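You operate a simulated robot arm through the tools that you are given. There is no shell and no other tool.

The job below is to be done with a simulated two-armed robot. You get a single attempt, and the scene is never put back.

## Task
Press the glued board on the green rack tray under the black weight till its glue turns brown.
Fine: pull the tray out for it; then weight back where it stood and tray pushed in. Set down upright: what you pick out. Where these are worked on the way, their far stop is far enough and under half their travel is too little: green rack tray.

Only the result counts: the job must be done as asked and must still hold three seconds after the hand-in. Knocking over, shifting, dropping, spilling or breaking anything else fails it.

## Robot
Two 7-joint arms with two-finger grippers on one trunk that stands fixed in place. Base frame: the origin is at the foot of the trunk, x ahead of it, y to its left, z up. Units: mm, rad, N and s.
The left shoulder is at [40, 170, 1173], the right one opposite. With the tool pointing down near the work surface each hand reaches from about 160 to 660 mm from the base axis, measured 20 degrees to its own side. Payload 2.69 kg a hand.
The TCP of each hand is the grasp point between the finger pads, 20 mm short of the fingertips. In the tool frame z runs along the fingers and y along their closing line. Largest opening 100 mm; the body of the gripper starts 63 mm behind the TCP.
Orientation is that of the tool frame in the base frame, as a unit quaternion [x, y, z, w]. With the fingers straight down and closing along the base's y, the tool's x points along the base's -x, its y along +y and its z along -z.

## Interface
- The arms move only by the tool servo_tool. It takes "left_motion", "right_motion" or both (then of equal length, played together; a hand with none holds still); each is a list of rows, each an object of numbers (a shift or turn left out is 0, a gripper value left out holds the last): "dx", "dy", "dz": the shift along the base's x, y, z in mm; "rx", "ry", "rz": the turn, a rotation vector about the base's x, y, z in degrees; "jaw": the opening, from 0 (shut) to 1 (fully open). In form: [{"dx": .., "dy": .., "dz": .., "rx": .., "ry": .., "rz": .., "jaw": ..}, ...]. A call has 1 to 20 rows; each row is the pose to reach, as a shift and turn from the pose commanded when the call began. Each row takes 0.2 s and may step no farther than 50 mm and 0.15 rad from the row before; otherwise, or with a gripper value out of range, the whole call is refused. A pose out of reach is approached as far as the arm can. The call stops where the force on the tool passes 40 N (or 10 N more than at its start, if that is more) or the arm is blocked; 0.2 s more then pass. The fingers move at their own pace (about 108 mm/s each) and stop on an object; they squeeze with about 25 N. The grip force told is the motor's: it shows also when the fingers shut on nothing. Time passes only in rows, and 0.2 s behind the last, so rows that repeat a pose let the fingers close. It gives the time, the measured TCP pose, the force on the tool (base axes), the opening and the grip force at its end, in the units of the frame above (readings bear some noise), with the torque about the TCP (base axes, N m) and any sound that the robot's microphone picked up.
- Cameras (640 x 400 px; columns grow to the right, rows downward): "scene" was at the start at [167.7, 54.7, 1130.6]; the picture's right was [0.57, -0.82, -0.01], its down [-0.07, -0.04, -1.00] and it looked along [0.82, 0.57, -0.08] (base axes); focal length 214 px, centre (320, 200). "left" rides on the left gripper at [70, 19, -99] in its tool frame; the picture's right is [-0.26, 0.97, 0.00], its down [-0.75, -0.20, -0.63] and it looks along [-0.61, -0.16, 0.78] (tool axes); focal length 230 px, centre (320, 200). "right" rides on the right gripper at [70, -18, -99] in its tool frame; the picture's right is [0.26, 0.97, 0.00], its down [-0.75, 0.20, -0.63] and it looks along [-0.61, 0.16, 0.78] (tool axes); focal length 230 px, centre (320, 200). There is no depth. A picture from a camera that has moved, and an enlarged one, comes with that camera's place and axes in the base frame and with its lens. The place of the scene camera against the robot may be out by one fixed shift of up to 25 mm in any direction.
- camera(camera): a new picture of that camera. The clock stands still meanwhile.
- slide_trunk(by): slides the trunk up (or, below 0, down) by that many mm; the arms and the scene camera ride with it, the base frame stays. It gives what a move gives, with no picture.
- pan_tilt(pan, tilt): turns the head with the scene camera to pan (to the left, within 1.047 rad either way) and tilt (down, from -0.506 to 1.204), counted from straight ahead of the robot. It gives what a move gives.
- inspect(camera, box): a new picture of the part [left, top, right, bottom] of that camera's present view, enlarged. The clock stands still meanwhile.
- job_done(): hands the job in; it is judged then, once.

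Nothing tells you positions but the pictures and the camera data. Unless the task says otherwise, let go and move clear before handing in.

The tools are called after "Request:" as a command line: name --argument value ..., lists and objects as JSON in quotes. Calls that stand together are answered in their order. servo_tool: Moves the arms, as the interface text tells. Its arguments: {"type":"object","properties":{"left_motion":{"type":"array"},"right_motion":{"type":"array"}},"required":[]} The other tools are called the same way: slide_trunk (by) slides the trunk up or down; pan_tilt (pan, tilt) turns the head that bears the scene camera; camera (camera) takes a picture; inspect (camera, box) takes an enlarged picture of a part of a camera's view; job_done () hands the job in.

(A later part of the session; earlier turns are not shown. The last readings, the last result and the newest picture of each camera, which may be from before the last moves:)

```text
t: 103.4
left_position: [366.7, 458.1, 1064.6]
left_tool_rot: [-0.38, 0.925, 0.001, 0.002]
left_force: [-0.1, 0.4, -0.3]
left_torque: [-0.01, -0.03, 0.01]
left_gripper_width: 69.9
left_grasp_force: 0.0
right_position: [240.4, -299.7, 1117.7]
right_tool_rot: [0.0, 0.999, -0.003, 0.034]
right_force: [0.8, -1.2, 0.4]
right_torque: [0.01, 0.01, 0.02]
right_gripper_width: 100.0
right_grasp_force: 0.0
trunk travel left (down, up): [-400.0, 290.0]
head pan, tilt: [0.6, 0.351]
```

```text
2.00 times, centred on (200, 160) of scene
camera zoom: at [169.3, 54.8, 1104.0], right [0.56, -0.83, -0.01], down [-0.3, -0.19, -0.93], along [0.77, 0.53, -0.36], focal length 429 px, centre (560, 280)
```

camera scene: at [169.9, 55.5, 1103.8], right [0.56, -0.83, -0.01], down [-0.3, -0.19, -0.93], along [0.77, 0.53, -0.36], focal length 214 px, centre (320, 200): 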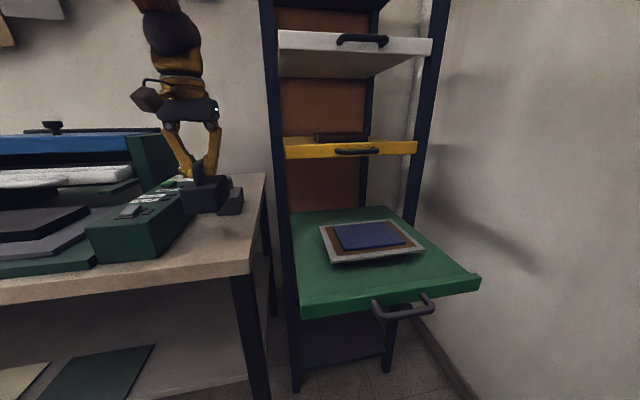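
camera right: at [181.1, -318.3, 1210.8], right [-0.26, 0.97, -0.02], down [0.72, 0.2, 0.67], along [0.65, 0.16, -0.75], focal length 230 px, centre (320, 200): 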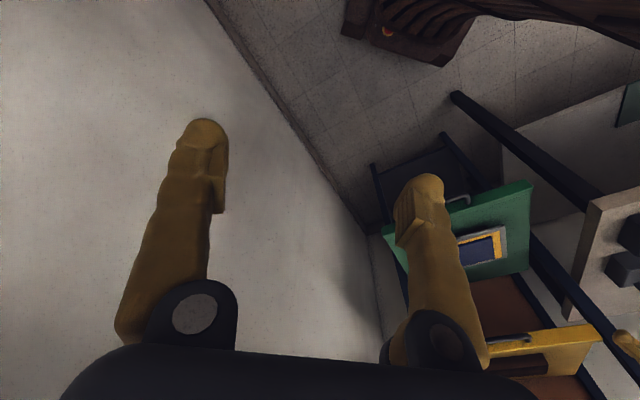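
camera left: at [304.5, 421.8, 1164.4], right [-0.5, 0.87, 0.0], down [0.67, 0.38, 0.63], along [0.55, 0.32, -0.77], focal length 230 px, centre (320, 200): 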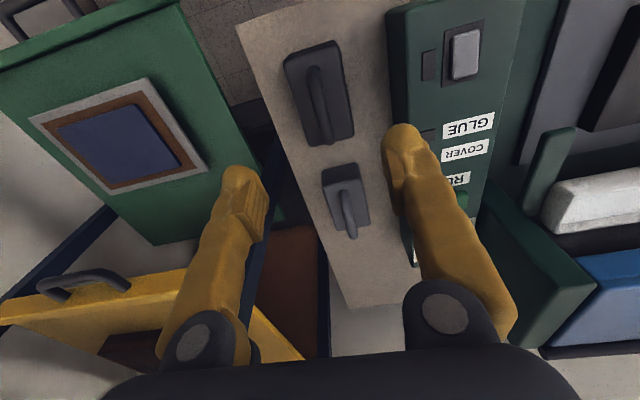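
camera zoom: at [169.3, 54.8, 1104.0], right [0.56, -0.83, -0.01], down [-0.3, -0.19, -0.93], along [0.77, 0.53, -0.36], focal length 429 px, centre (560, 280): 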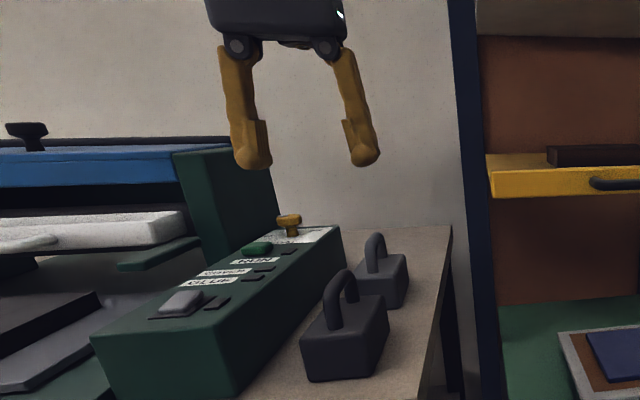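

Weight is standing free. I'll move the hand back to the middle, closing the jaws to make a fist, then turn it forward the way I came.

Request:
servo_tool --left_motion '[{"dx": 12, "dy": -30, "dz": 3, "jaw": 0.7}, {"dx": 24, "dy": -60, "dz": 6}, {"dx": 38, "dy": -90, "dz": 10}, {"dx": 50, "dy": -120, "dz": 10, "jaw": 0.3}, {"dx": 57, "dy": -138, "dz": 10, "jaw": 0.0}, {"dx": 57, "dy": -138, "dz": 10, "jaw": 0.0}]'

Request:
servo_tool --left_motion '[{"dx": 4, "dy": -14, "dz": -2, "rx": 5.3, "ry": 0.18, "rz": -4.8}, {"dx": 8, "dy": -28, "dz": -4, "rx": 10.6, "ry": 0.36, "rz": -9.6}, {"dx": 12, "dy": -42, "dz": -6, "rx": 15.9, "ry": 0.54, "rz": -14.4}, {"dx": 16, "dy": -56, "dz": -8, "rx": 21.2, "ry": 0.71, "rz": -19.3}, {"dx": 18, "dy": -72, "dz": -12, "rx": 26.5, "ry": 0.89, "rz": -24.1}, {"dx": 20, "dy": -88, "dz": -16, "rx": 31.8, "ry": 1.07, "rz": -28.9}, {"dx": 20, "dy": -104, "dz": -20, "rx": 37.2, "ry": 1.25, "rz": -33.7}, {"dx": 20, "dy": -104, "dz": -20, "rx": 37.2, "ry": 1.25, "rz": -33.7}]'

Request:
camera --camera "scene"

```text
t: 104.8
left_position: [421.9, 319.6, 1075.2]
left_tool_rot: [-0.381, 0.924, 0.001, 0.002]
left_force: [-0.1, 0.2, -1.1]
left_torque: [0.0, 0.01, -0.02]
left_gripper_width: 0.1
left_grasp_force: 25.1
right_position: [239.3, -300.4, 1117.5]
right_tool_rot: [0.0, 0.999, -0.003, 0.034]
right_force: [-1.0, -0.6, 0.9]
right_torque: [0.01, 0.0, 0.0]
right_gripper_width: 100.0
right_grasp_force: 0.0
trunk travel left (down, up): [-400.0, 290.0]
head pan, tilt: [0.6, 0.351]
```

```text
t: 106.6
left_position: [444.1, 220.3, 1056.4]
left_tool_rot: [-0.086, 0.947, 0.289, 0.112]
left_force: [-0.5, 0.4, -0.9]
left_torque: [0.0, 0.0, -0.02]
left_gripper_width: 0.1
left_grasp_force: 24.8
right_position: [238.1, -300.0, 1117.8]
right_tool_rot: [0.0, 0.999, -0.004, 0.034]
right_force: [0.3, 0.5, 0.2]
right_torque: [-0.01, 0.03, -0.01]
right_gripper_width: 99.9
right_grasp_force: 0.1
trunk travel left (down, up): [-400.0, 290.0]
head pan, tilt: [0.6, 0.351]
```

```text
taken
camera scene: at [169.2, 54.7, 1104.0], right [0.56, -0.83, -0.01], down [-0.3, -0.19, -0.93], along [0.77, 0.53, -0.36], focal length 214 px, centre (320, 200)
```

scene: 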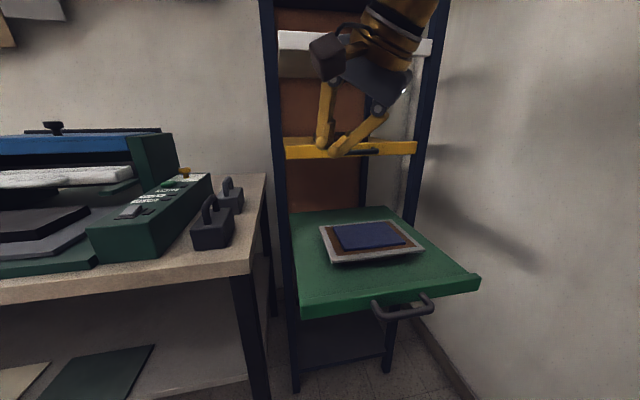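

Turning on toward the horizontal, pointing-in posture, moving slightly forward as before.

Request:
servo_tool --left_motion '[{"dx": 5, "dy": -3, "dz": -4, "rx": 5.9, "ry": -0.6, "rz": -3.9}, {"dx": 10, "dy": -7, "dz": -8, "rx": 11.8, "ry": -1.2, "rz": -7.8}, {"dx": 16, "dy": -10, "dz": -13, "rx": 17.7, "ry": -1.8, "rz": -11.6}, {"dx": 22, "dy": -14, "dz": -18, "rx": 23.6, "ry": -2.4, "rz": -15.5}, {"dx": 28, "dy": -17, "dz": -23, "rx": 29.5, "ry": -3.0, "rz": -19.4}, {"dx": 34, "dy": -21, "dz": -28, "rx": 35.5, "ry": -3.6, "rz": -23.3}, {"dx": 40, "dy": -24, "dz": -33, "rx": 41.4, "ry": -4.2, "rz": -27.2}, {"dx": 46, "dy": -28, "dz": -38, "rx": 47.3, "ry": -4.8, "rz": -31.0}, {"dx": 52, "dy": -31, "dz": -42, "rx": 53.2, "ry": -5.4, "rz": -34.9}, {"dx": 56, "dy": -35, "dz": -46, "rx": 59.1, "ry": -6.0, "rz": -38.8}, {"dx": 56, "dy": -35, "dz": -46, "rx": 59.1, "ry": -6.0, "rz": -38.8}]'

Request:
camera --camera "scene"

Request:
camera --camera "left"

```text
t: 109.0
left_position: [501.6, 202.3, 1011.6]
left_tool_rot: [0.252, 0.665, 0.654, 0.259]
left_force: [0.5, 0.3, -0.3]
left_torque: [-0.03, -0.01, 0.02]
left_gripper_width: 0.0
left_grasp_force: 25.1
right_position: [239.0, -300.3, 1119.1]
right_tool_rot: [0.0, 0.999, -0.003, 0.034]
right_force: [-0.2, 0.7, 0.8]
right_torque: [0.0, 0.03, 0.01]
right_gripper_width: 99.9
right_grasp_force: 0.1
trunk travel left (down, up): [-400.0, 290.0]
head pan, tilt: [0.6, 0.351]
```

```text
taken
camera scene: at [169.1, 54.6, 1104.1], right [0.56, -0.83, -0.01], down [-0.3, -0.19, -0.93], along [0.77, 0.53, -0.36], focal length 214 px, centre (320, 200)
```

scene: 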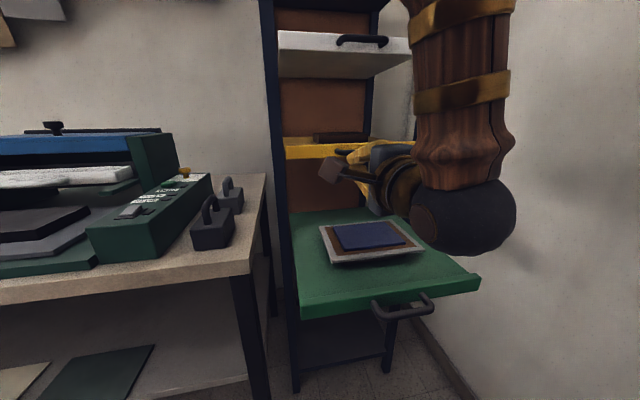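

```text
taken
camera left: at [384.4, 176.5, 1030.6], right [0.19, -0.16, 0.97], down [0.13, -0.97, -0.18], along [0.97, 0.16, -0.16], focal length 230 px, centre (320, 200)
```

left: 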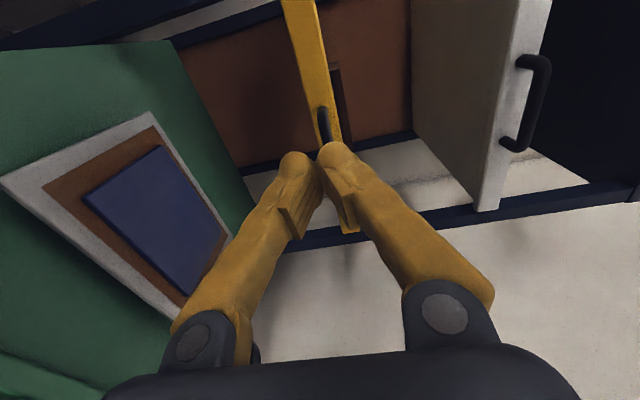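

The hand points in again above the tray. I'll bring it back toward me so it's in front of the tray's front edge, left of the handle, then lower with the trunk.

Request:
servo_tool --left_motion '[{"dx": -20, "dy": -11, "rz": -1}, {"dx": -40, "dy": -23, "rz": -3}, {"dx": -60, "dy": -34, "rz": -5}, {"dx": -80, "dy": -45, "rz": -7}, {"dx": -102, "dy": -57, "rz": -8}, {"dx": -102, "dy": -57, "rz": -8}]'

Request:
camera --camera "left"

Request:
camera --camera "scene"

```text
t: 110.4
left_position: [401.7, 142.0, 1007.9]
left_tool_rot: [0.302, 0.644, 0.636, 0.298]
left_force: [0.2, 0.0, -0.8]
left_torque: [-0.02, -0.01, -0.01]
left_gripper_width: 0.0
left_grasp_force: 24.8
right_position: [238.8, -300.3, 1118.2]
right_tool_rot: [0.0, 0.999, -0.003, 0.033]
right_force: [-0.3, -0.7, 0.4]
right_torque: [-0.01, -0.01, 0.02]
right_gripper_width: 99.9
right_grasp_force: 0.1
trunk travel left (down, up): [-400.0, 290.0]
head pan, tilt: [0.6, 0.351]
```

```text
taken
camera left: at [281.7, 132.1, 1028.2], right [0.17, -0.19, 0.97], down [-0.01, -0.98, -0.19], along [0.98, 0.03, -0.17], focal length 230 px, centre (320, 200)
```

left: 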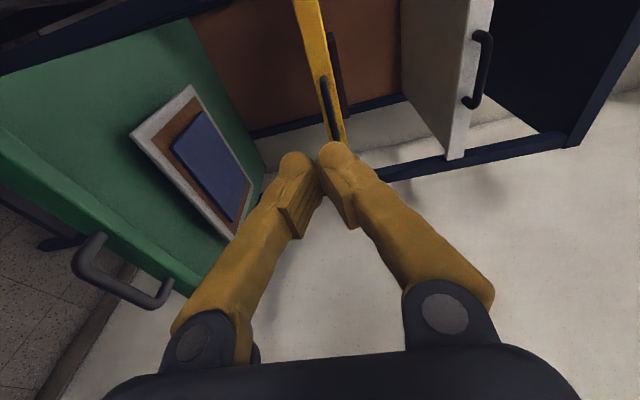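

```text
taken
camera scene: at [169.3, 54.7, 1104.0], right [0.56, -0.83, -0.01], down [-0.3, -0.19, -0.93], along [0.77, 0.53, -0.36], focal length 214 px, centre (320, 200)
```

scene: 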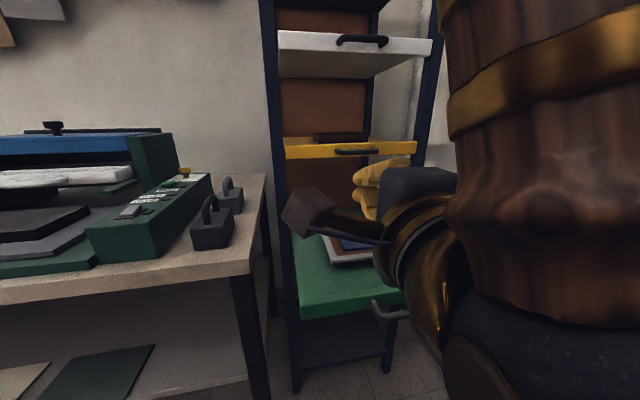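

The hand is in front of the tray front (panel at u≈437, fingertips at u≈404), left of the handle. Lowering the trunk in two steps.

Request:
slide_trunk --by -140

Request:
camera --camera "left"

Request:
slide_trunk --by -102

Request:
camera --camera "left"

Request:
camera --camera "scene"

```text
t: 112.1
left_position: [401.8, 140.0, 871.6]
left_tool_rot: [0.299, 0.644, 0.636, 0.302]
left_force: [-0.1, 0.3, 0.1]
left_torque: [0.02, -0.01, -0.01]
left_gripper_width: 0.1
left_grasp_force: 25.6
right_position: [239.6, -301.6, 977.4]
right_tool_rot: [0.0, 0.999, -0.003, 0.034]
right_force: [-0.7, 0.0, 0.4]
right_torque: [-0.01, 0.0, -0.01]
right_gripper_width: 99.8
right_grasp_force: 0.0
trunk travel left (down, up): [-260.0, 430.0]
head pan, tilt: [0.6, 0.351]
```

```text
taken
camera left: at [282.4, 131.0, 890.7], right [0.17, -0.18, 0.97], down [-0.01, -0.98, -0.19], along [0.99, 0.03, -0.17], focal length 230 px, centre (320, 200)
```

left: 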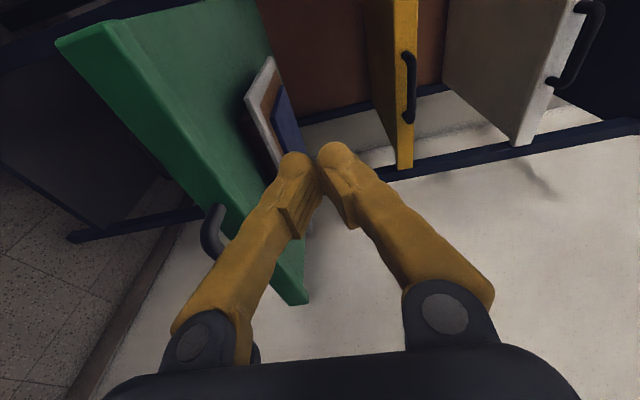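

```text
t: 113.5
left_position: [401.8, 140.8, 769.8]
left_tool_rot: [0.299, 0.644, 0.636, 0.303]
left_force: [0.1, 0.2, 0.2]
left_torque: [0.02, 0.02, -0.02]
left_gripper_width: 0.0
left_grasp_force: 25.2
right_position: [238.0, -300.3, 875.4]
right_tool_rot: [0.0, 0.999, -0.002, 0.033]
right_force: [0.6, 0.1, -0.1]
right_torque: [0.03, -0.03, -0.01]
right_gripper_width: 99.9
right_grasp_force: 0.1
trunk travel left (down, up): [-158.0, 532.0]
head pan, tilt: [0.6, 0.351]
```

```text
taken
camera left: at [282.6, 131.1, 789.2], right [0.16, -0.19, 0.97], down [-0.01, -0.98, -0.19], along [0.99, 0.03, -0.16], focal length 230 px, centre (320, 200)
```

left: 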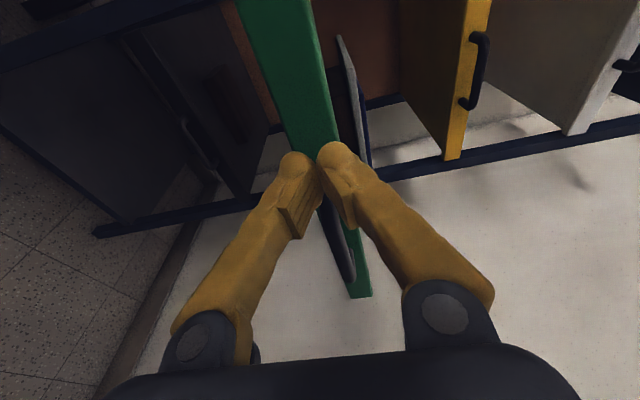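

```text
taken
camera scene: at [165.0, 54.7, 862.2], right [0.56, -0.83, -0.01], down [-0.3, -0.19, -0.93], along [0.77, 0.53, -0.36], focal length 214 px, centre (320, 200)
```

scene: 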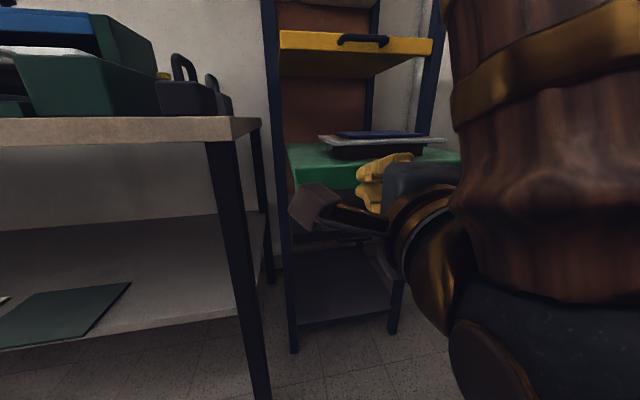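

The fist is level with the panel just left of the handle. Now I'll push along the rack's depth direction slowly.

Request:
servo_tool --left_motion '[{"dx": 6, "dy": 6, "dz": -2}, {"dx": 12, "dy": 12, "dz": -3}, {"dx": 17, "dy": 17, "dz": -3}, {"dx": 21, "dy": 21, "dz": -3}, {"dx": 25, "dy": 25, "dz": -3}, {"dx": 29, "dy": 29, "dz": -3}, {"dx": 33, "dy": 33, "dz": -3}, {"dx": 37, "dy": 37, "dz": -3}]'

Request:
camera --camera "left"

```text
t: 115.2
left_position: [437.4, 179.3, 767.5]
left_tool_rot: [0.296, 0.647, 0.635, 0.303]
left_force: [-0.1, -1.0, 1.6]
left_torque: [0.04, -0.05, 0.0]
left_gripper_width: 0.1
left_grasp_force: 25.1
right_position: [237.8, -300.4, 876.0]
right_tool_rot: [0.0, 0.999, -0.002, 0.033]
right_force: [-0.3, 0.0, 0.3]
right_torque: [0.02, -0.01, 0.0]
right_gripper_width: 99.8
right_grasp_force: 0.1
trunk travel left (down, up): [-158.0, 532.0]
head pan, tilt: [0.6, 0.351]
```

```text
taken
camera left: at [318.3, 170.2, 786.2], right [0.16, -0.18, 0.97], down [0.0, -0.98, -0.18], along [0.99, 0.03, -0.16], focal length 230 px, centre (320, 200)
```

left: 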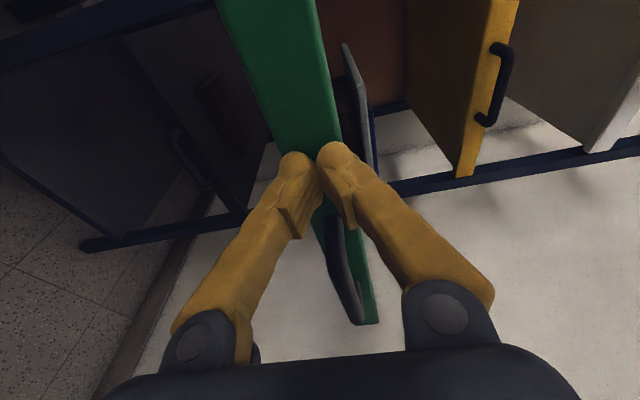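

Request:
servo_tool --left_motion '[{"dx": 4, "dy": 4}, {"dx": 8, "dy": 8}, {"dx": 12, "dy": 12}, {"dx": 16, "dy": 16}, {"dx": 20, "dy": 20}, {"dx": 24, "dy": 24}, {"dx": 28, "dy": 28}, {"dx": 32, "dy": 32}, {"dx": 36, "dy": 36}, {"dx": 40, "dy": 40}]'

Request:
camera --camera "left"

Request:
camera --camera "scene"

```text
t: 117.5
left_position: [474.9, 220.5, 767.4]
left_tool_rot: [0.295, 0.648, 0.633, 0.304]
left_force: [0.1, -1.9, 1.9]
left_torque: [0.06, -0.06, -0.07]
left_gripper_width: 0.0
left_grasp_force: 25.1
right_position: [239.3, -299.0, 877.0]
right_tool_rot: [0.0, 0.999, -0.002, 0.033]
right_force: [-0.4, 0.5, 0.9]
right_torque: [0.02, 0.0, 0.0]
right_gripper_width: 100.0
right_grasp_force: 0.1
trunk travel left (down, up): [-158.0, 532.0]
head pan, tilt: [0.6, 0.351]
```

```text
taken
camera left: at [356.2, 211.7, 785.4], right [0.16, -0.17, 0.97], down [0.0, -0.98, -0.18], along [0.99, 0.03, -0.16], focal length 230 px, centre (320, 200)
```

left: 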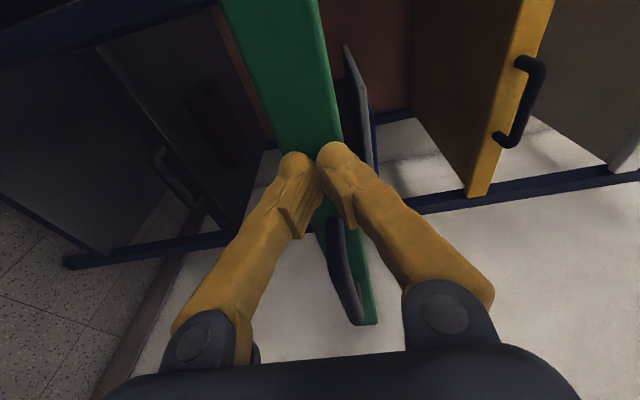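

```text
taken
camera scene: at [165.0, 54.6, 862.1], right [0.56, -0.83, -0.01], down [-0.3, -0.19, -0.93], along [0.77, 0.53, -0.36], focal length 214 px, centre (320, 200)
```

scene: 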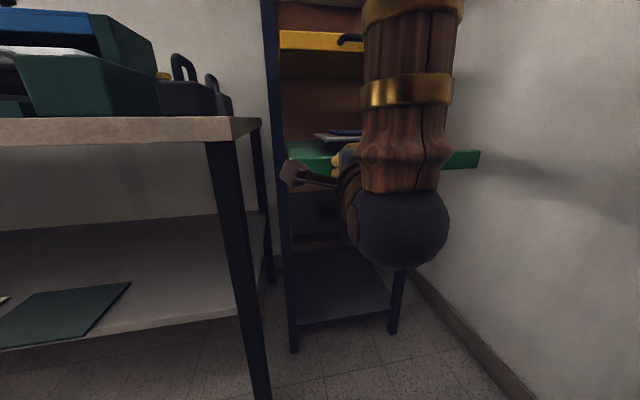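

The tray is following the fist inward. Continuing.

Request:
servo_tool --left_motion '[{"dx": 4, "dy": 4}, {"dx": 8, "dy": 8}, {"dx": 12, "dy": 12}, {"dx": 16, "dy": 16}, {"dx": 20, "dy": 20}, {"dx": 24, "dy": 24}, {"dx": 28, "dy": 28}, {"dx": 32, "dy": 32}, {"dx": 36, "dy": 36}, {"dx": 40, "dy": 40}, {"dx": 44, "dy": 44}, {"dx": 48, "dy": 48}, {"dx": 52, "dy": 52}, {"dx": 56, "dy": 56}, {"dx": 60, "dy": 60}, {"dx": 64, "dy": 64}, {"dx": 68, "dy": 68}, {"dx": 72, "dy": 72}]'

Request:
camera --camera "left"

Request:
camera --camera "scene"

```text
t: 121.2
left_position: [543.5, 292.6, 765.6]
left_tool_rot: [0.299, 0.643, 0.635, 0.307]
left_force: [-0.4, -1.9, 1.5]
left_torque: [0.07, -0.07, -0.08]
left_gripper_width: 0.0
left_grasp_force: 24.7
right_position: [238.1, -299.7, 875.1]
right_tool_rot: [0.001, 0.999, -0.003, 0.033]
right_force: [-0.8, -1.1, 0.6]
right_torque: [0.07, -0.01, -0.01]
right_gripper_width: 99.9
right_grasp_force: 0.0
trunk travel left (down, up): [-158.0, 532.0]
head pan, tilt: [0.6, 0.351]
```

```text
taken
camera left: at [423.8, 284.4, 783.7], right [0.16, -0.18, 0.97], down [-0.01, -0.98, -0.19], along [0.99, 0.02, -0.16], focal length 230 px, centre (320, 200)
```

left: 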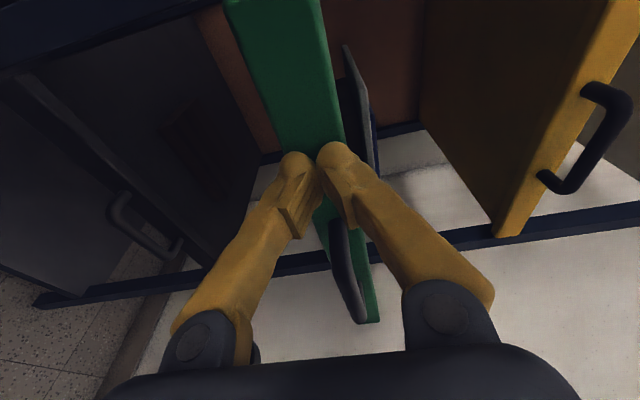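

```text
taken
camera scene: at [165.0, 54.5, 862.1], right [0.56, -0.83, -0.01], down [-0.3, -0.19, -0.93], along [0.77, 0.53, -0.36], focal length 214 px, centre (320, 200)
```

scene: 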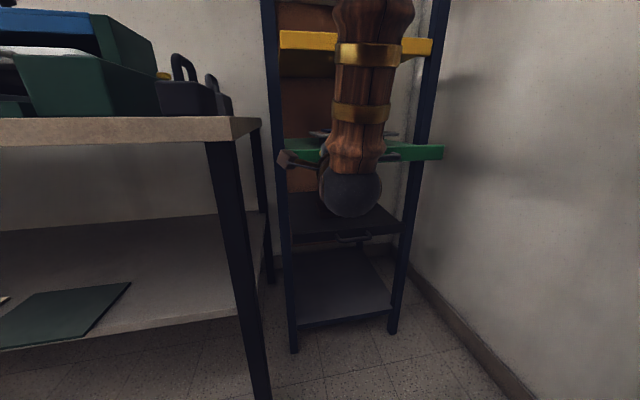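

About 105 mm remain. Continuing, then slowing for the last part.

Request:
servo_tool --left_motion '[{"dx": 4, "dy": 4}, {"dx": 8, "dy": 8}, {"dx": 12, "dy": 12}, {"dx": 16, "dy": 16}, {"dx": 20, "dy": 20}, {"dx": 24, "dy": 24}, {"dx": 28, "dy": 28}, {"dx": 32, "dy": 32}, {"dx": 36, "dy": 36}, {"dx": 40, "dy": 40}, {"dx": 44, "dy": 44}, {"dx": 48, "dy": 48}, {"dx": 52, "dy": 52}]'

Request:
camera --camera "left"

Request:
camera --camera "scene"

```text
t: 124.0
left_position: [595.9, 337.0, 765.0]
left_tool_rot: [0.308, 0.635, 0.637, 0.312]
left_force: [0.4, -0.4, 0.4]
left_torque: [-0.06, 0.0, 0.01]
left_gripper_width: 0.0
left_grasp_force: 29.3
right_position: [238.2, -299.9, 876.2]
right_tool_rot: [0.0, 0.999, -0.003, 0.033]
right_force: [-0.3, 0.0, -0.4]
right_torque: [-0.03, -0.01, -0.02]
right_gripper_width: 100.0
right_grasp_force: 0.1
trunk travel left (down, up): [-158.0, 532.0]
head pan, tilt: [0.6, 0.351]
```

```text
taken
camera left: at [475.9, 331.7, 783.4], right [0.15, -0.2, 0.97], down [-0.03, -0.98, -0.2], along [0.99, 0.0, -0.16], focal length 230 px, centre (320, 200)
```

left: 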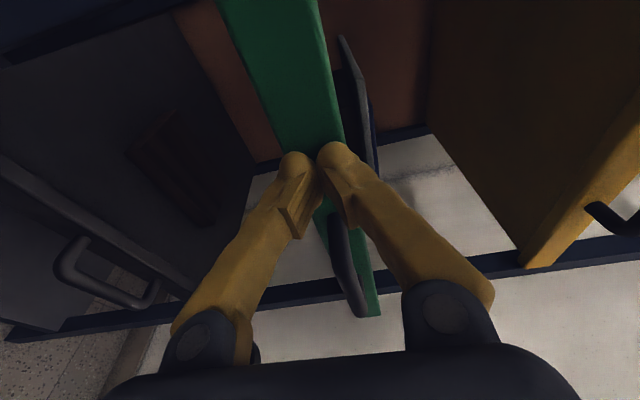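

```text
taken
camera scene: at [165.1, 54.6, 862.1], right [0.56, -0.83, -0.01], down [-0.3, -0.19, -0.93], along [0.77, 0.53, -0.36], focal length 214 px, centre (320, 200)
```

scene: 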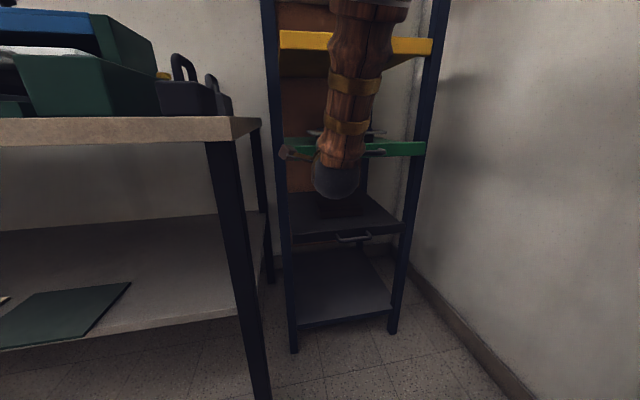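

The tray front is still ~35 mm proud compared with the yellow one. Pushing on in small steps.

Request:
servo_tool --left_motion '[{"dx": 3, "dy": 3}, {"dx": 6, "dy": 6}, {"dx": 9, "dy": 9}, {"dx": 12, "dy": 12}, {"dx": 12, "dy": 12}]'

Request:
inspect --camera "scene" --box '[250, 0, 460, 260]'

Request:
camera --camera "left"

```text
t: 125.2
left_position: [607.1, 346.4, 764.0]
left_tool_rot: [0.313, 0.631, 0.638, 0.312]
left_force: [1.1, -0.2, 0.0]
left_torque: [0.01, 0.0, -0.01]
left_gripper_width: 0.1
left_grasp_force: 29.1
right_position: [238.6, -300.6, 875.3]
right_tool_rot: [0.0, 0.999, -0.004, 0.033]
right_force: [-0.2, 0.5, 0.2]
right_torque: [0.0, -0.02, 0.02]
right_gripper_width: 100.1
right_grasp_force: 0.2
trunk travel left (down, up): [-158.0, 532.0]
head pan, tilt: [0.6, 0.351]
```

```text
1.54 times, centred on (355, 130) of scene
camera zoom: at [165.1, 54.6, 862.1], right [0.56, -0.83, -0.01], down [-0.3, -0.19, -0.93], along [0.77, 0.53, -0.36], focal length 330 px, centre (266, 308)
```

zoom: 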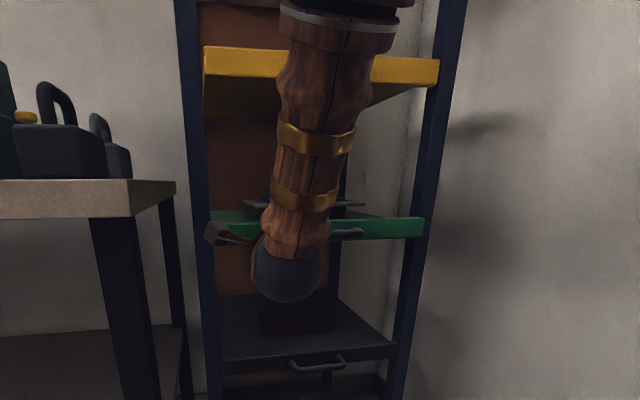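

```text
taken
camera left: at [487.8, 341.2, 782.8], right [0.15, -0.21, 0.96], down [-0.04, -0.98, -0.21], along [0.99, -0.01, -0.16], focal length 230 px, centre (320, 200)
```

left: 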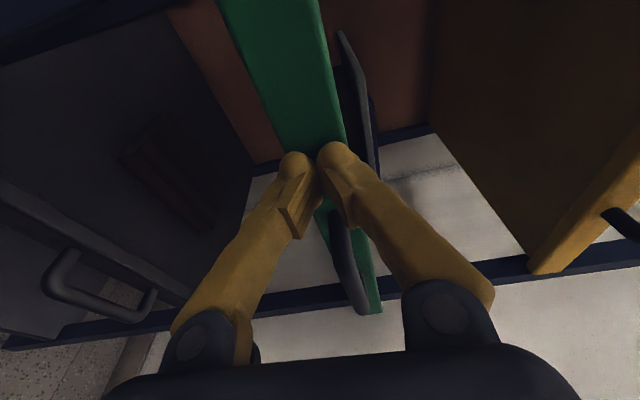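

About 25 mm still to go. Continuing slowly to the closed stop.

Request:
servo_tool --left_motion '[{"dx": 3, "dy": 3}, {"dx": 6, "dy": 6}, {"dx": 9, "dy": 9}, {"dx": 12, "dy": 12}, {"dx": 12, "dy": 12}]'

Request:
servo_tool --left_motion '[{"dx": 2, "dy": 2}, {"dx": 4, "dy": 4}, {"dx": 4, "dy": 4}]'

Request:
inspect --camera "scene" --box '[250, 0, 460, 260]'

```text
t: 126.5
left_position: [620.6, 351.2, 765.0]
left_tool_rot: [0.319, 0.626, 0.637, 0.316]
left_force: [0.0, -0.4, -0.3]
left_torque: [0.01, -0.01, 0.01]
left_gripper_width: 0.1
left_grasp_force: 29.3
right_position: [239.2, -300.5, 876.4]
right_tool_rot: [0.001, 0.999, -0.002, 0.033]
right_force: [0.0, 0.2, 0.9]
right_torque: [-0.01, -0.03, -0.03]
right_gripper_width: 99.9
right_grasp_force: 0.1
trunk travel left (down, up): [-158.0, 532.0]
head pan, tilt: [0.6, 0.351]
```

```text
t: 127.2
left_position: [624.7, 353.0, 764.4]
left_tool_rot: [0.321, 0.625, 0.637, 0.317]
left_force: [-2.2, -2.7, 0.5]
left_torque: [0.02, 0.01, 0.0]
left_gripper_width: 0.0
left_grasp_force: 29.4
right_position: [239.0, -300.9, 876.0]
right_tool_rot: [0.0, 0.999, -0.003, 0.033]
right_force: [-0.4, -0.5, -0.1]
right_torque: [-0.02, 0.04, 0.0]
right_gripper_width: 100.2
right_grasp_force: 0.0
trunk travel left (down, up): [-158.0, 532.0]
head pan, tilt: [0.6, 0.351]
```

```text
1.54 times, centred on (355, 130) of scene
camera zoom: at [165.0, 54.5, 862.1], right [0.56, -0.83, -0.01], down [-0.3, -0.19, -0.93], along [0.77, 0.53, -0.36], focal length 330 px, centre (266, 308)
```

zoom: 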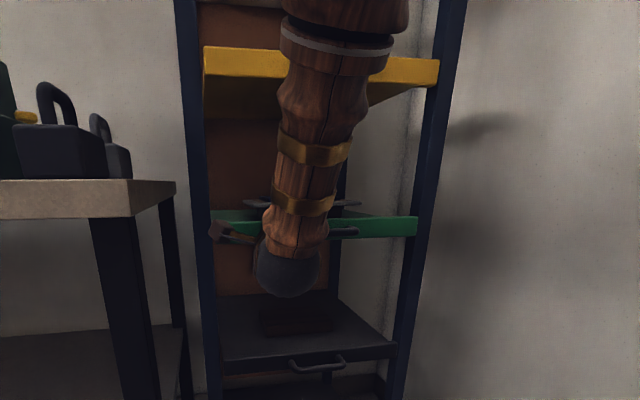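

The tray is nearly flush (within ~8 mm). A few more small pushes until the stop is felt.

Request:
servo_tool --left_motion '[{"dx": 2, "dy": 2}, {"dx": 4, "dy": 4}, {"dx": 6, "dy": 6}, {"dx": 6, "dy": 6}]'

Request:
servo_tool --left_motion '[{"dx": 2, "dy": 2}, {"dx": 4, "dy": 4}, {"dx": 4, "dy": 4}]'

Request:
inspect --camera "scene" --box '[250, 0, 460, 260]'

Request:
camera --camera "left"

```text
t: 128.3
left_position: [617.5, 361.9, 771.7]
left_tool_rot: [0.314, 0.627, 0.638, 0.319]
left_force: [-0.5, -0.6, 1.2]
left_torque: [0.02, -0.01, -0.01]
left_gripper_width: 0.0
left_grasp_force: 29.2
right_position: [224.2, -300.5, 879.6]
right_tool_rot: [0.001, 0.999, -0.002, 0.043]
right_force: [0.4, 0.4, 0.4]
right_torque: [0.0, 0.0, 0.01]
right_gripper_width: 99.9
right_grasp_force: 0.0
trunk travel left (down, up): [-158.0, 532.0]
head pan, tilt: [0.6, 0.351]
stopped in row 4 (left hand): the force on the tool passed its limit at 41 N (the readings are from after the stop); the commanded pose is now the measured one
```

```text
t: 129.1
left_position: [623.5, 362.1, 774.8]
left_tool_rot: [0.317, 0.625, 0.638, 0.321]
left_force: [-2.8, -4.9, 2.1]
left_torque: [0.02, -0.02, 0.0]
left_gripper_width: 0.0
left_grasp_force: 29.4
right_position: [225.5, -300.0, 879.0]
right_tool_rot: [0.001, 0.999, -0.003, 0.042]
right_force: [-0.2, 0.3, 0.0]
right_torque: [0.0, -0.01, 0.0]
right_gripper_width: 100.1
right_grasp_force: 0.1
trunk travel left (down, up): [-158.0, 532.0]
head pan, tilt: [0.6, 0.351]
```

```text
1.54 times, centred on (355, 130) of scene
camera zoom: at [164.9, 54.4, 862.1], right [0.56, -0.83, -0.01], down [-0.3, -0.19, -0.93], along [0.77, 0.53, -0.36], focal length 330 px, centre (266, 308)
```

zoom: 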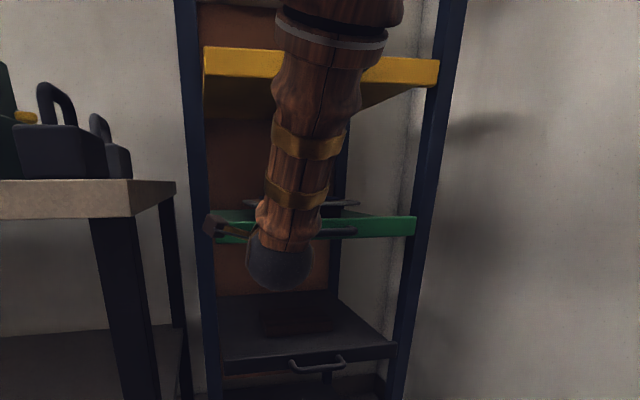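

```text
taken
camera left: at [504.0, 358.2, 789.7], right [0.14, -0.22, 0.97], down [-0.06, -0.97, -0.21], along [0.99, -0.03, -0.15], focal length 230 px, centre (320, 200)
```

left: 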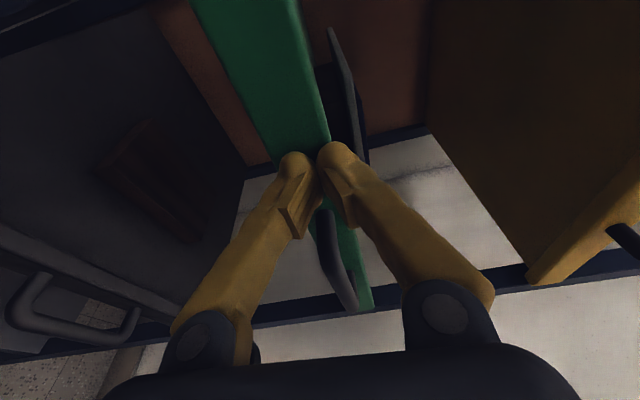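

A firm stop was felt (41 N) and the front looks nearly flush. The hand drifted up a little; I'll lower it to mid-panel and press once more to be sure it's seated.

Request:
servo_tool --left_motion '[{"dx": -4, "dy": -4, "dz": -4}, {"dx": -4, "dy": -4, "dz": -10}, {"dx": -4, "dy": -4, "dz": -10}]'

Request:
servo_tool --left_motion '[{"dx": 3, "dy": 3}, {"dx": 6, "dy": 6}, {"dx": 9, "dy": 9}, {"dx": 9, "dy": 9}]'

Request:
camera --camera "left"

```text
t: 129.9
left_position: [619.8, 359.2, 762.5]
left_tool_rot: [0.315, 0.626, 0.638, 0.32]
left_force: [0.2, 0.0, -0.3]
left_torque: [-0.03, -0.02, 0.01]
left_gripper_width: 0.0
left_grasp_force: 29.0
right_position: [226.3, -300.3, 878.5]
right_tool_rot: [0.001, 0.999, -0.003, 0.042]
right_force: [0.6, -0.4, 0.2]
right_torque: [0.01, 0.0, -0.01]
right_gripper_width: 100.1
right_grasp_force: 0.0
trunk travel left (down, up): [-158.0, 532.0]
head pan, tilt: [0.6, 0.351]
```

```text
t: 130.7
left_position: [613.3, 367.8, 767.3]
left_tool_rot: [0.313, 0.625, 0.638, 0.323]
left_force: [-0.5, 0.3, -1.2]
left_torque: [0.03, -0.04, -0.02]
left_gripper_width: 0.1
left_grasp_force: 29.3
right_position: [217.7, -301.1, 887.8]
right_tool_rot: [0.013, 0.999, 0.007, 0.051]
right_force: [-0.1, -0.1, -0.6]
right_torque: [-0.02, 0.02, -0.01]
right_gripper_width: 99.9
right_grasp_force: 0.1
trunk travel left (down, up): [-158.0, 532.0]
head pan, tilt: [0.6, 0.351]
stopped in row 4 (left hand): the force on the tool passed its limit at 46 N (the readings are from after the stop); the commanded pose is now the measured one
```

```text
taken
camera left: at [493.4, 364.3, 783.3], right [0.13, -0.22, 0.97], down [-0.05, -0.98, -0.21], along [0.99, -0.02, -0.14], focal length 230 px, centre (320, 200)
```

left: 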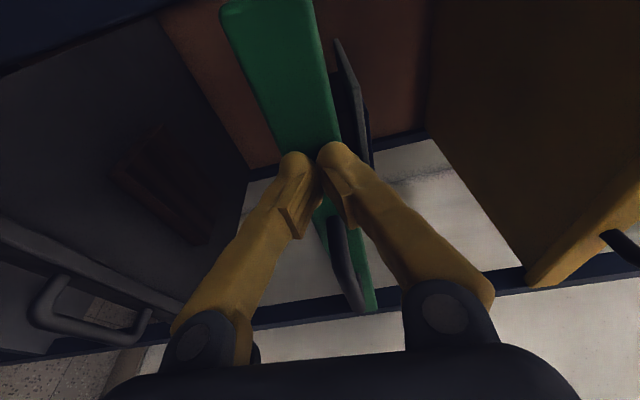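

The closed stop is confirmed again (46 N at the same place). I'll back the hand straight out, clear of the rack.

Request:
servo_tool --left_motion '[{"dx": -5, "dy": -5}, {"dx": -12, "dy": -12}, {"dx": -24, "dy": -24}, {"dx": -38, "dy": -38}, {"dx": -52, "dy": -54}, {"dx": -66, "dy": -70}, {"dx": -80, "dy": -86}, {"dx": -95, "dy": -102}, {"dx": -110, "dy": -118}, {"dx": -120, "dy": -134}, {"dx": -120, "dy": -150}, {"dx": -120, "dy": -160}]'

Request:
camera --camera "left"

Request:
camera --camera "scene"

```text
t: 133.3
left_position: [493.0, 224.5, 760.2]
left_tool_rot: [0.298, 0.642, 0.637, 0.305]
left_force: [-0.3, -0.3, 0.0]
left_torque: [-0.02, 0.01, 0.0]
left_gripper_width: 0.2
left_grasp_force: 29.2
right_position: [217.9, -301.0, 887.1]
right_tool_rot: [0.012, 0.999, 0.007, 0.051]
right_force: [-0.2, 0.1, 0.4]
right_torque: [-0.01, 0.01, -0.01]
right_gripper_width: 99.8
right_grasp_force: 0.0
trunk travel left (down, up): [-158.0, 532.0]
head pan, tilt: [0.6, 0.351]
```

```text
taken
camera left: at [374.0, 215.8, 778.6], right [0.16, -0.19, 0.97], down [-0.01, -0.98, -0.19], along [0.99, 0.02, -0.16], focal length 230 px, centre (320, 200)
```

left: 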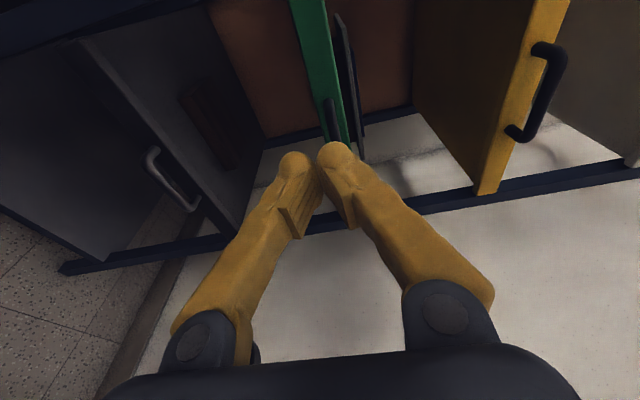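

```text
taken
camera scene: at [165.1, 54.6, 862.1], right [0.56, -0.83, -0.01], down [-0.3, -0.19, -0.93], along [0.77, 0.53, -0.36], focal length 214 px, centre (320, 200)
```

scene: 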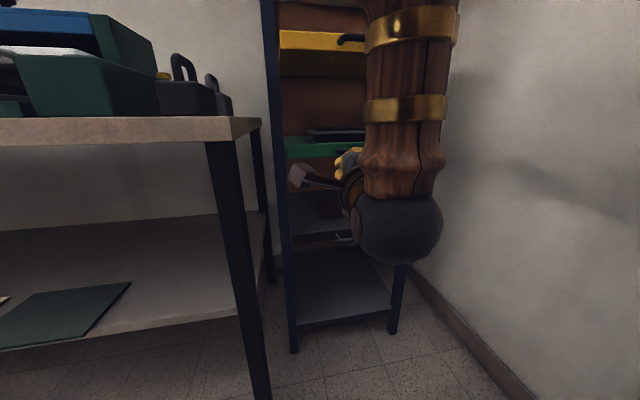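

Hand is clear. I'll raise the trunk back to its starting height and compare with the initial pictures.

Request:
slide_trunk --by 242

Request:
pan_tilt --pan 0.6 --tilt 0.4

Request:
camera --camera "scene"

Request:
camera --camera "left"

```text
t: 135.8
left_position: [496.2, 222.9, 1008.8]
left_tool_rot: [0.292, 0.645, 0.634, 0.311]
left_force: [0.3, 0.4, 0.5]
left_torque: [0.03, -0.01, 0.01]
left_gripper_width: 0.0
left_grasp_force: 29.2
right_position: [220.9, -302.0, 1131.2]
right_tool_rot: [0.015, 0.999, 0.008, 0.051]
right_force: [-0.9, -0.3, -0.4]
right_torque: [0.0, 0.01, 0.02]
right_gripper_width: 100.2
right_grasp_force: 0.0
trunk travel left (down, up): [-400.0, 290.0]
head pan, tilt: [0.6, 0.351]
```

```text
t: 136.4
left_position: [496.6, 222.6, 1009.9]
left_tool_rot: [0.292, 0.644, 0.635, 0.311]
left_force: [0.6, -0.8, 0.1]
left_torque: [0.02, 0.04, 0.03]
left_gripper_width: 0.1
left_grasp_force: 29.3
right_position: [219.9, -301.6, 1130.9]
right_tool_rot: [0.015, 0.999, 0.008, 0.051]
right_force: [-0.2, 0.3, 0.3]
right_torque: [-0.01, -0.03, 0.01]
right_gripper_width: 99.8
right_grasp_force: 0.1
trunk travel left (down, up): [-400.0, 290.0]
head pan, tilt: [0.6, 0.4]
```

```text
taken
camera scene: at [168.8, 54.4, 1099.5], right [0.56, -0.83, -0.01], down [-0.34, -0.22, -0.92], along [0.75, 0.52, -0.4], focal length 214 px, centre (320, 200)
```

scene: 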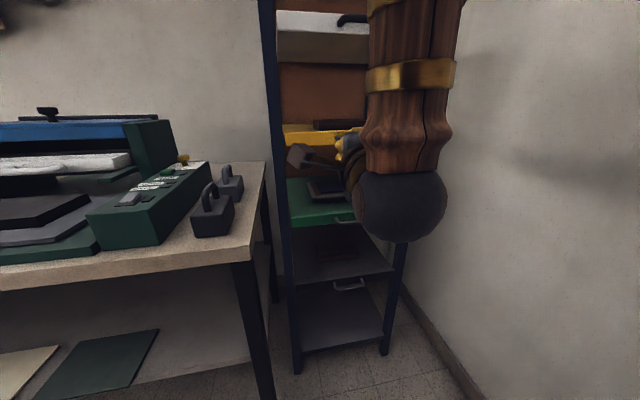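

```text
taken
camera left: at [376.9, 214.6, 1026.4], right [0.15, -0.18, 0.97], down [-0.01, -0.98, -0.18], along [0.99, 0.02, -0.14], focal length 230 px, centre (320, 200)
```

left: 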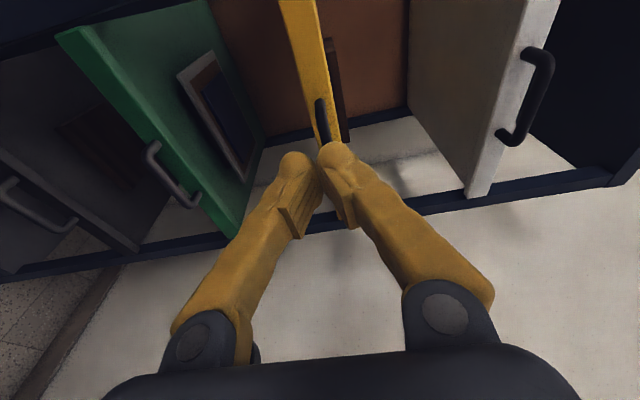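

I'll fold the left hand back to pointing down and left, the way it came, so the scene camera has a clear view of the rack.

Request:
servo_tool --left_motion '[{"dx": -5, "dy": 0, "dz": 5, "rx": -6.14, "ry": 0.37, "rz": 4.52}, {"dx": -10, "dy": 0, "dz": 10, "rx": -12.3, "ry": 0.75, "rz": 9.04}, {"dx": -15, "dy": 0, "dz": 15, "rx": -18.4, "ry": 1.12, "rz": 13.6}, {"dx": -20, "dy": 0, "dz": 20, "rx": -24.6, "ry": 1.5, "rz": 18.1}, {"dx": -26, "dy": 0, "dz": 26, "rx": -30.7, "ry": 1.87, "rz": 22.6}, {"dx": -32, "dy": 0, "dz": 32, "rx": -36.9, "ry": 2.25, "rz": 27.1}, {"dx": -38, "dy": 0, "dz": 38, "rx": -43.0, "ry": 2.62, "rz": 31.6}, {"dx": -44, "dy": 0, "dz": 44, "rx": -49.2, "ry": 3.0, "rz": 36.2}]'

Request:
camera --camera "scene"

```text
t: 137.3
left_position: [423.1, 230.1, 942.7]
left_tool_rot: [0.204, 0.799, 0.534, 0.189]
left_force: [-0.8, -0.4, -0.1]
left_torque: [0.0, -0.02, -0.01]
left_gripper_width: 0.1
left_grasp_force: 29.4
right_position: [207.3, -304.2, 1142.4]
right_tool_rot: [0.03, 0.997, 0.023, 0.062]
right_force: [-0.4, 0.1, 0.2]
right_torque: [0.02, -0.05, -0.02]
right_gripper_width: 99.9
right_grasp_force: 0.1
trunk travel left (down, up): [-400.0, 290.0]
head pan, tilt: [0.6, 0.4]
stopped in row 4 (left hand): the arm was blocked; the commanded pose is now the measured one
```

```text
taken
camera scene: at [166.8, 54.3, 1099.8], right [0.56, -0.83, -0.01], down [-0.34, -0.22, -0.92], along [0.75, 0.52, -0.4], focal length 214 px, centre (320, 200)
```

scene: 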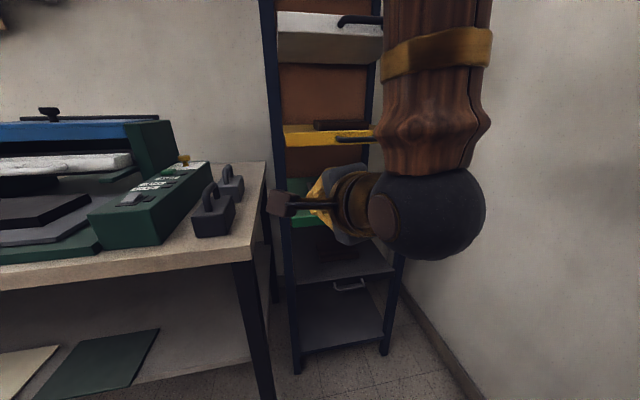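

The wrist jammed at its limit again as before; moving forward freed it last time. I'll do that, and also nudge the drifted right hand back out.

Request:
servo_tool --left_motion '[{"dx": 10, "dy": -5, "dz": 12}, {"dx": 22, "dy": -12, "dz": 28}, {"dx": 34, "dy": -20, "dz": 44}, {"dx": 45, "dy": -28, "dz": 60}, {"dx": 52, "dy": -32, "dz": 75}, {"dx": 52, "dy": -32, "dz": 75}]' --right_motion '[{"dx": 10}, {"dx": 20}, {"dx": 30}, {"dx": 40}, {"dx": 50, "dz": -5}, {"dx": 50, "dz": -10}]'

Request:
camera --camera "scene"

```text
t: 138.4
left_position: [420.4, 221.0, 937.7]
left_tool_rot: [0.219, 0.831, 0.501, 0.104]
left_force: [-0.5, -0.3, 0.5]
left_torque: [0.01, -0.03, -0.05]
left_gripper_width: 0.0
left_grasp_force: 29.9
right_position: [227.2, -301.3, 1133.5]
right_tool_rot: [0.015, 0.997, 0.006, 0.07]
right_force: [-0.3, 0.1, 0.0]
right_torque: [0.0, -0.06, -0.03]
right_gripper_width: 100.0
right_grasp_force: 0.2
right hand out of reach, approached as far as the arm can: row 1
trunk travel left (down, up): [-400.0, 290.0]
head pan, tilt: [0.6, 0.4]
stopped in row 5 (left hand): the arm was blocked; the commanded pose is now the measured one
```

```text
taken
camera scene: at [166.4, 54.6, 1099.9], right [0.56, -0.83, -0.01], down [-0.33, -0.22, -0.92], along [0.75, 0.52, -0.4], focal length 214 px, centre (320, 200)
```

scene: 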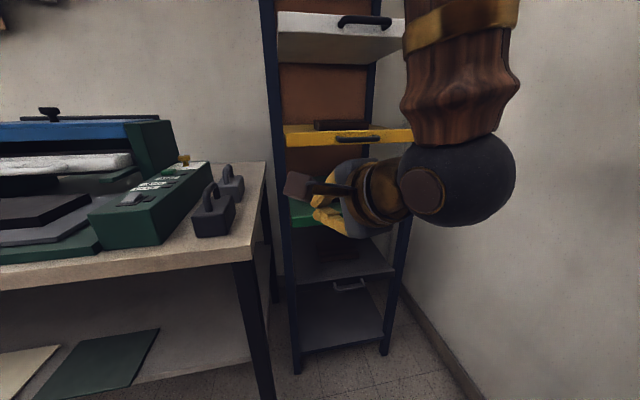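

Request:
servo_tool --left_motion '[{"dx": 10}, {"dx": 20}, {"dx": 30}, {"dx": 40}, {"dx": 40}]'

Request:
camera --camera "left"

```text
t: 139.7
left_position: [468.3, 232.7, 942.8]
left_tool_rot: [0.192, 0.848, 0.484, 0.101]
left_force: [-1.0, 0.4, -0.5]
left_torque: [-0.02, 0.01, 0.02]
left_gripper_width: 0.3
left_grasp_force: 28.9
right_position: [229.3, -302.4, 1133.4]
right_tool_rot: [0.014, 0.998, 0.006, 0.068]
right_force: [0.0, -0.3, 0.2]
right_torque: [0.02, 0.03, -0.01]
right_gripper_width: 99.9
right_grasp_force: 0.0
trunk travel left (down, up): [-400.0, 290.0]
head pan, tilt: [0.6, 0.4]
```

```text
taken
camera left: at [374.1, 193.1, 1009.5], right [0.45, 0.33, 0.83], down [0.41, -0.9, 0.14], along [0.79, 0.28, -0.54], focal length 230 px, centre (320, 200)
```

left: 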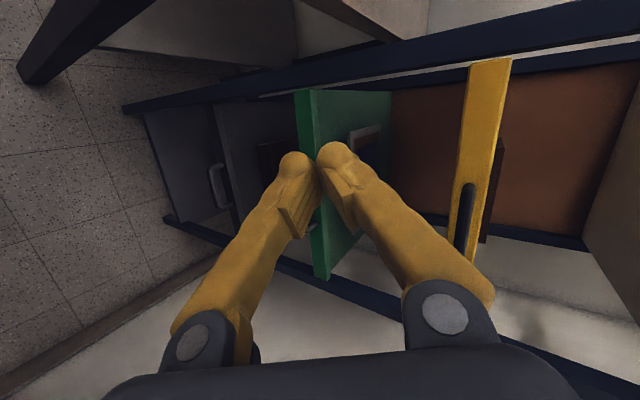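

It moves now. I'll rise while staying forward.

Request:
servo_tool --left_motion '[{"dx": 4, "dy": -4, "dz": 12}, {"dx": 8, "dy": -8, "dz": 26}, {"dx": 10, "dy": -12, "dz": 42}, {"dx": 10, "dy": -16, "dz": 60}, {"dx": 10, "dy": -20, "dz": 80}, {"dx": 10, "dy": -20, "dz": 80}]'

Request:
camera --camera "scene"

```text
t: 140.8
left_position: [414.2, 221.5, 929.1]
left_tool_rot: [0.236, 0.857, 0.457, 0.008]
left_force: [0.3, 0.5, 0.2]
left_torque: [0.01, -0.04, -0.06]
left_gripper_width: 0.0
left_grasp_force: 29.7
right_position: [215.0, -302.8, 1142.9]
right_tool_rot: [0.025, 0.996, 0.016, 0.079]
right_force: [-0.7, 0.2, 0.1]
right_torque: [-0.01, -0.06, 0.01]
right_gripper_width: 100.2
right_grasp_force: 0.0
trunk travel left (down, up): [-400.0, 290.0]
head pan, tilt: [0.6, 0.4]
stopped in row 5 (left hand): the arm was blocked; the commanded pose is now the measured one
```

```text
taken
camera scene: at [166.6, 54.5, 1099.9], right [0.56, -0.83, -0.01], down [-0.33, -0.22, -0.92], along [0.75, 0.52, -0.4], focal length 214 px, centre (320, 200)
```

scene: 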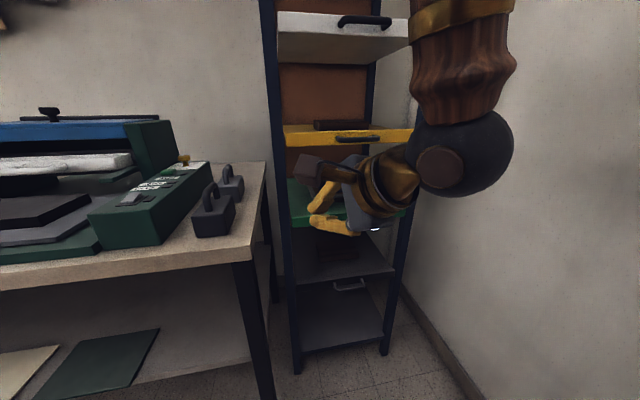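

The hand is clear of everything now; I needn't force this move. I'll check the tray's closed position from the available views.

Request:
inspect --camera "scene" --box '[260, 110, 430, 290]'

Request:
camera --camera "left"

Request:
camera --camera "right"

```text
2.22 times, centred on (345, 200) of scene
camera zoom: at [166.6, 54.5, 1099.9], right [0.56, -0.83, -0.01], down [-0.33, -0.22, -0.92], along [0.75, 0.52, -0.4], focal length 477 px, centre (264, 200)
```

zoom: 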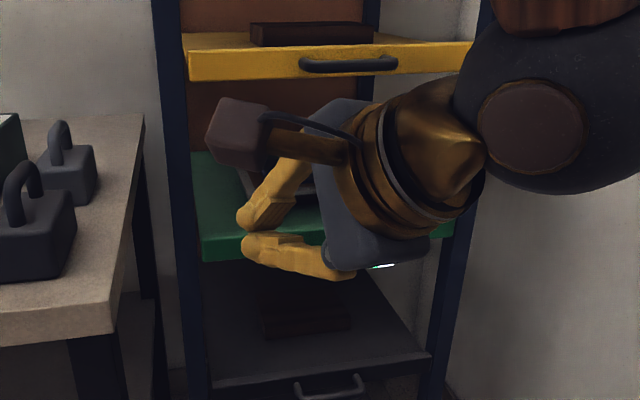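

```text
taken
camera left: at [338.1, 182.2, 1015.4], right [0.61, 0.35, 0.71], down [0.44, -0.89, 0.06], along [0.66, 0.28, -0.7], focal length 230 px, centre (320, 200)
```

left: 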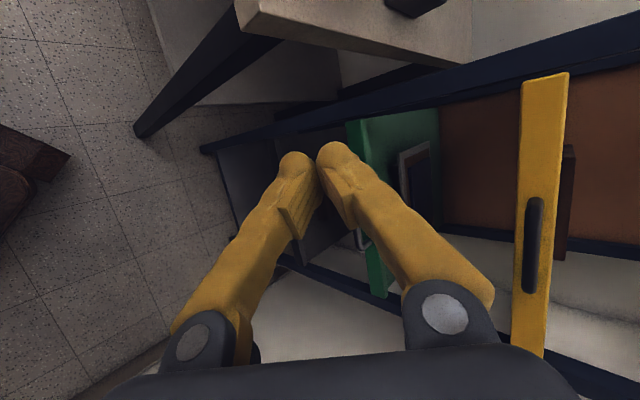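

```text
taken
camera right: at [129.8, -321.3, 1229.9], right [-0.21, 0.98, 0.0], down [0.65, 0.14, 0.75], along [0.73, 0.15, -0.66], focal length 230 px, centre (320, 200)
```

right: 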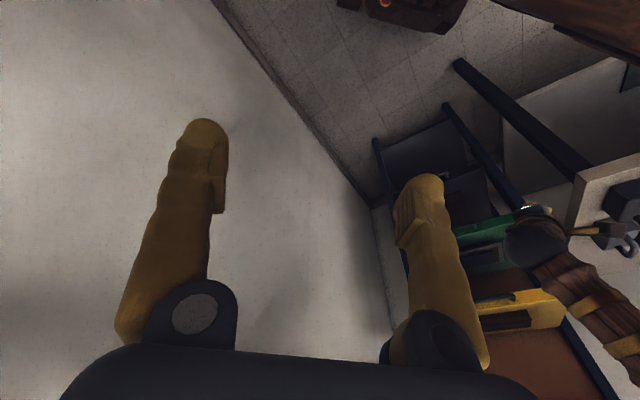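

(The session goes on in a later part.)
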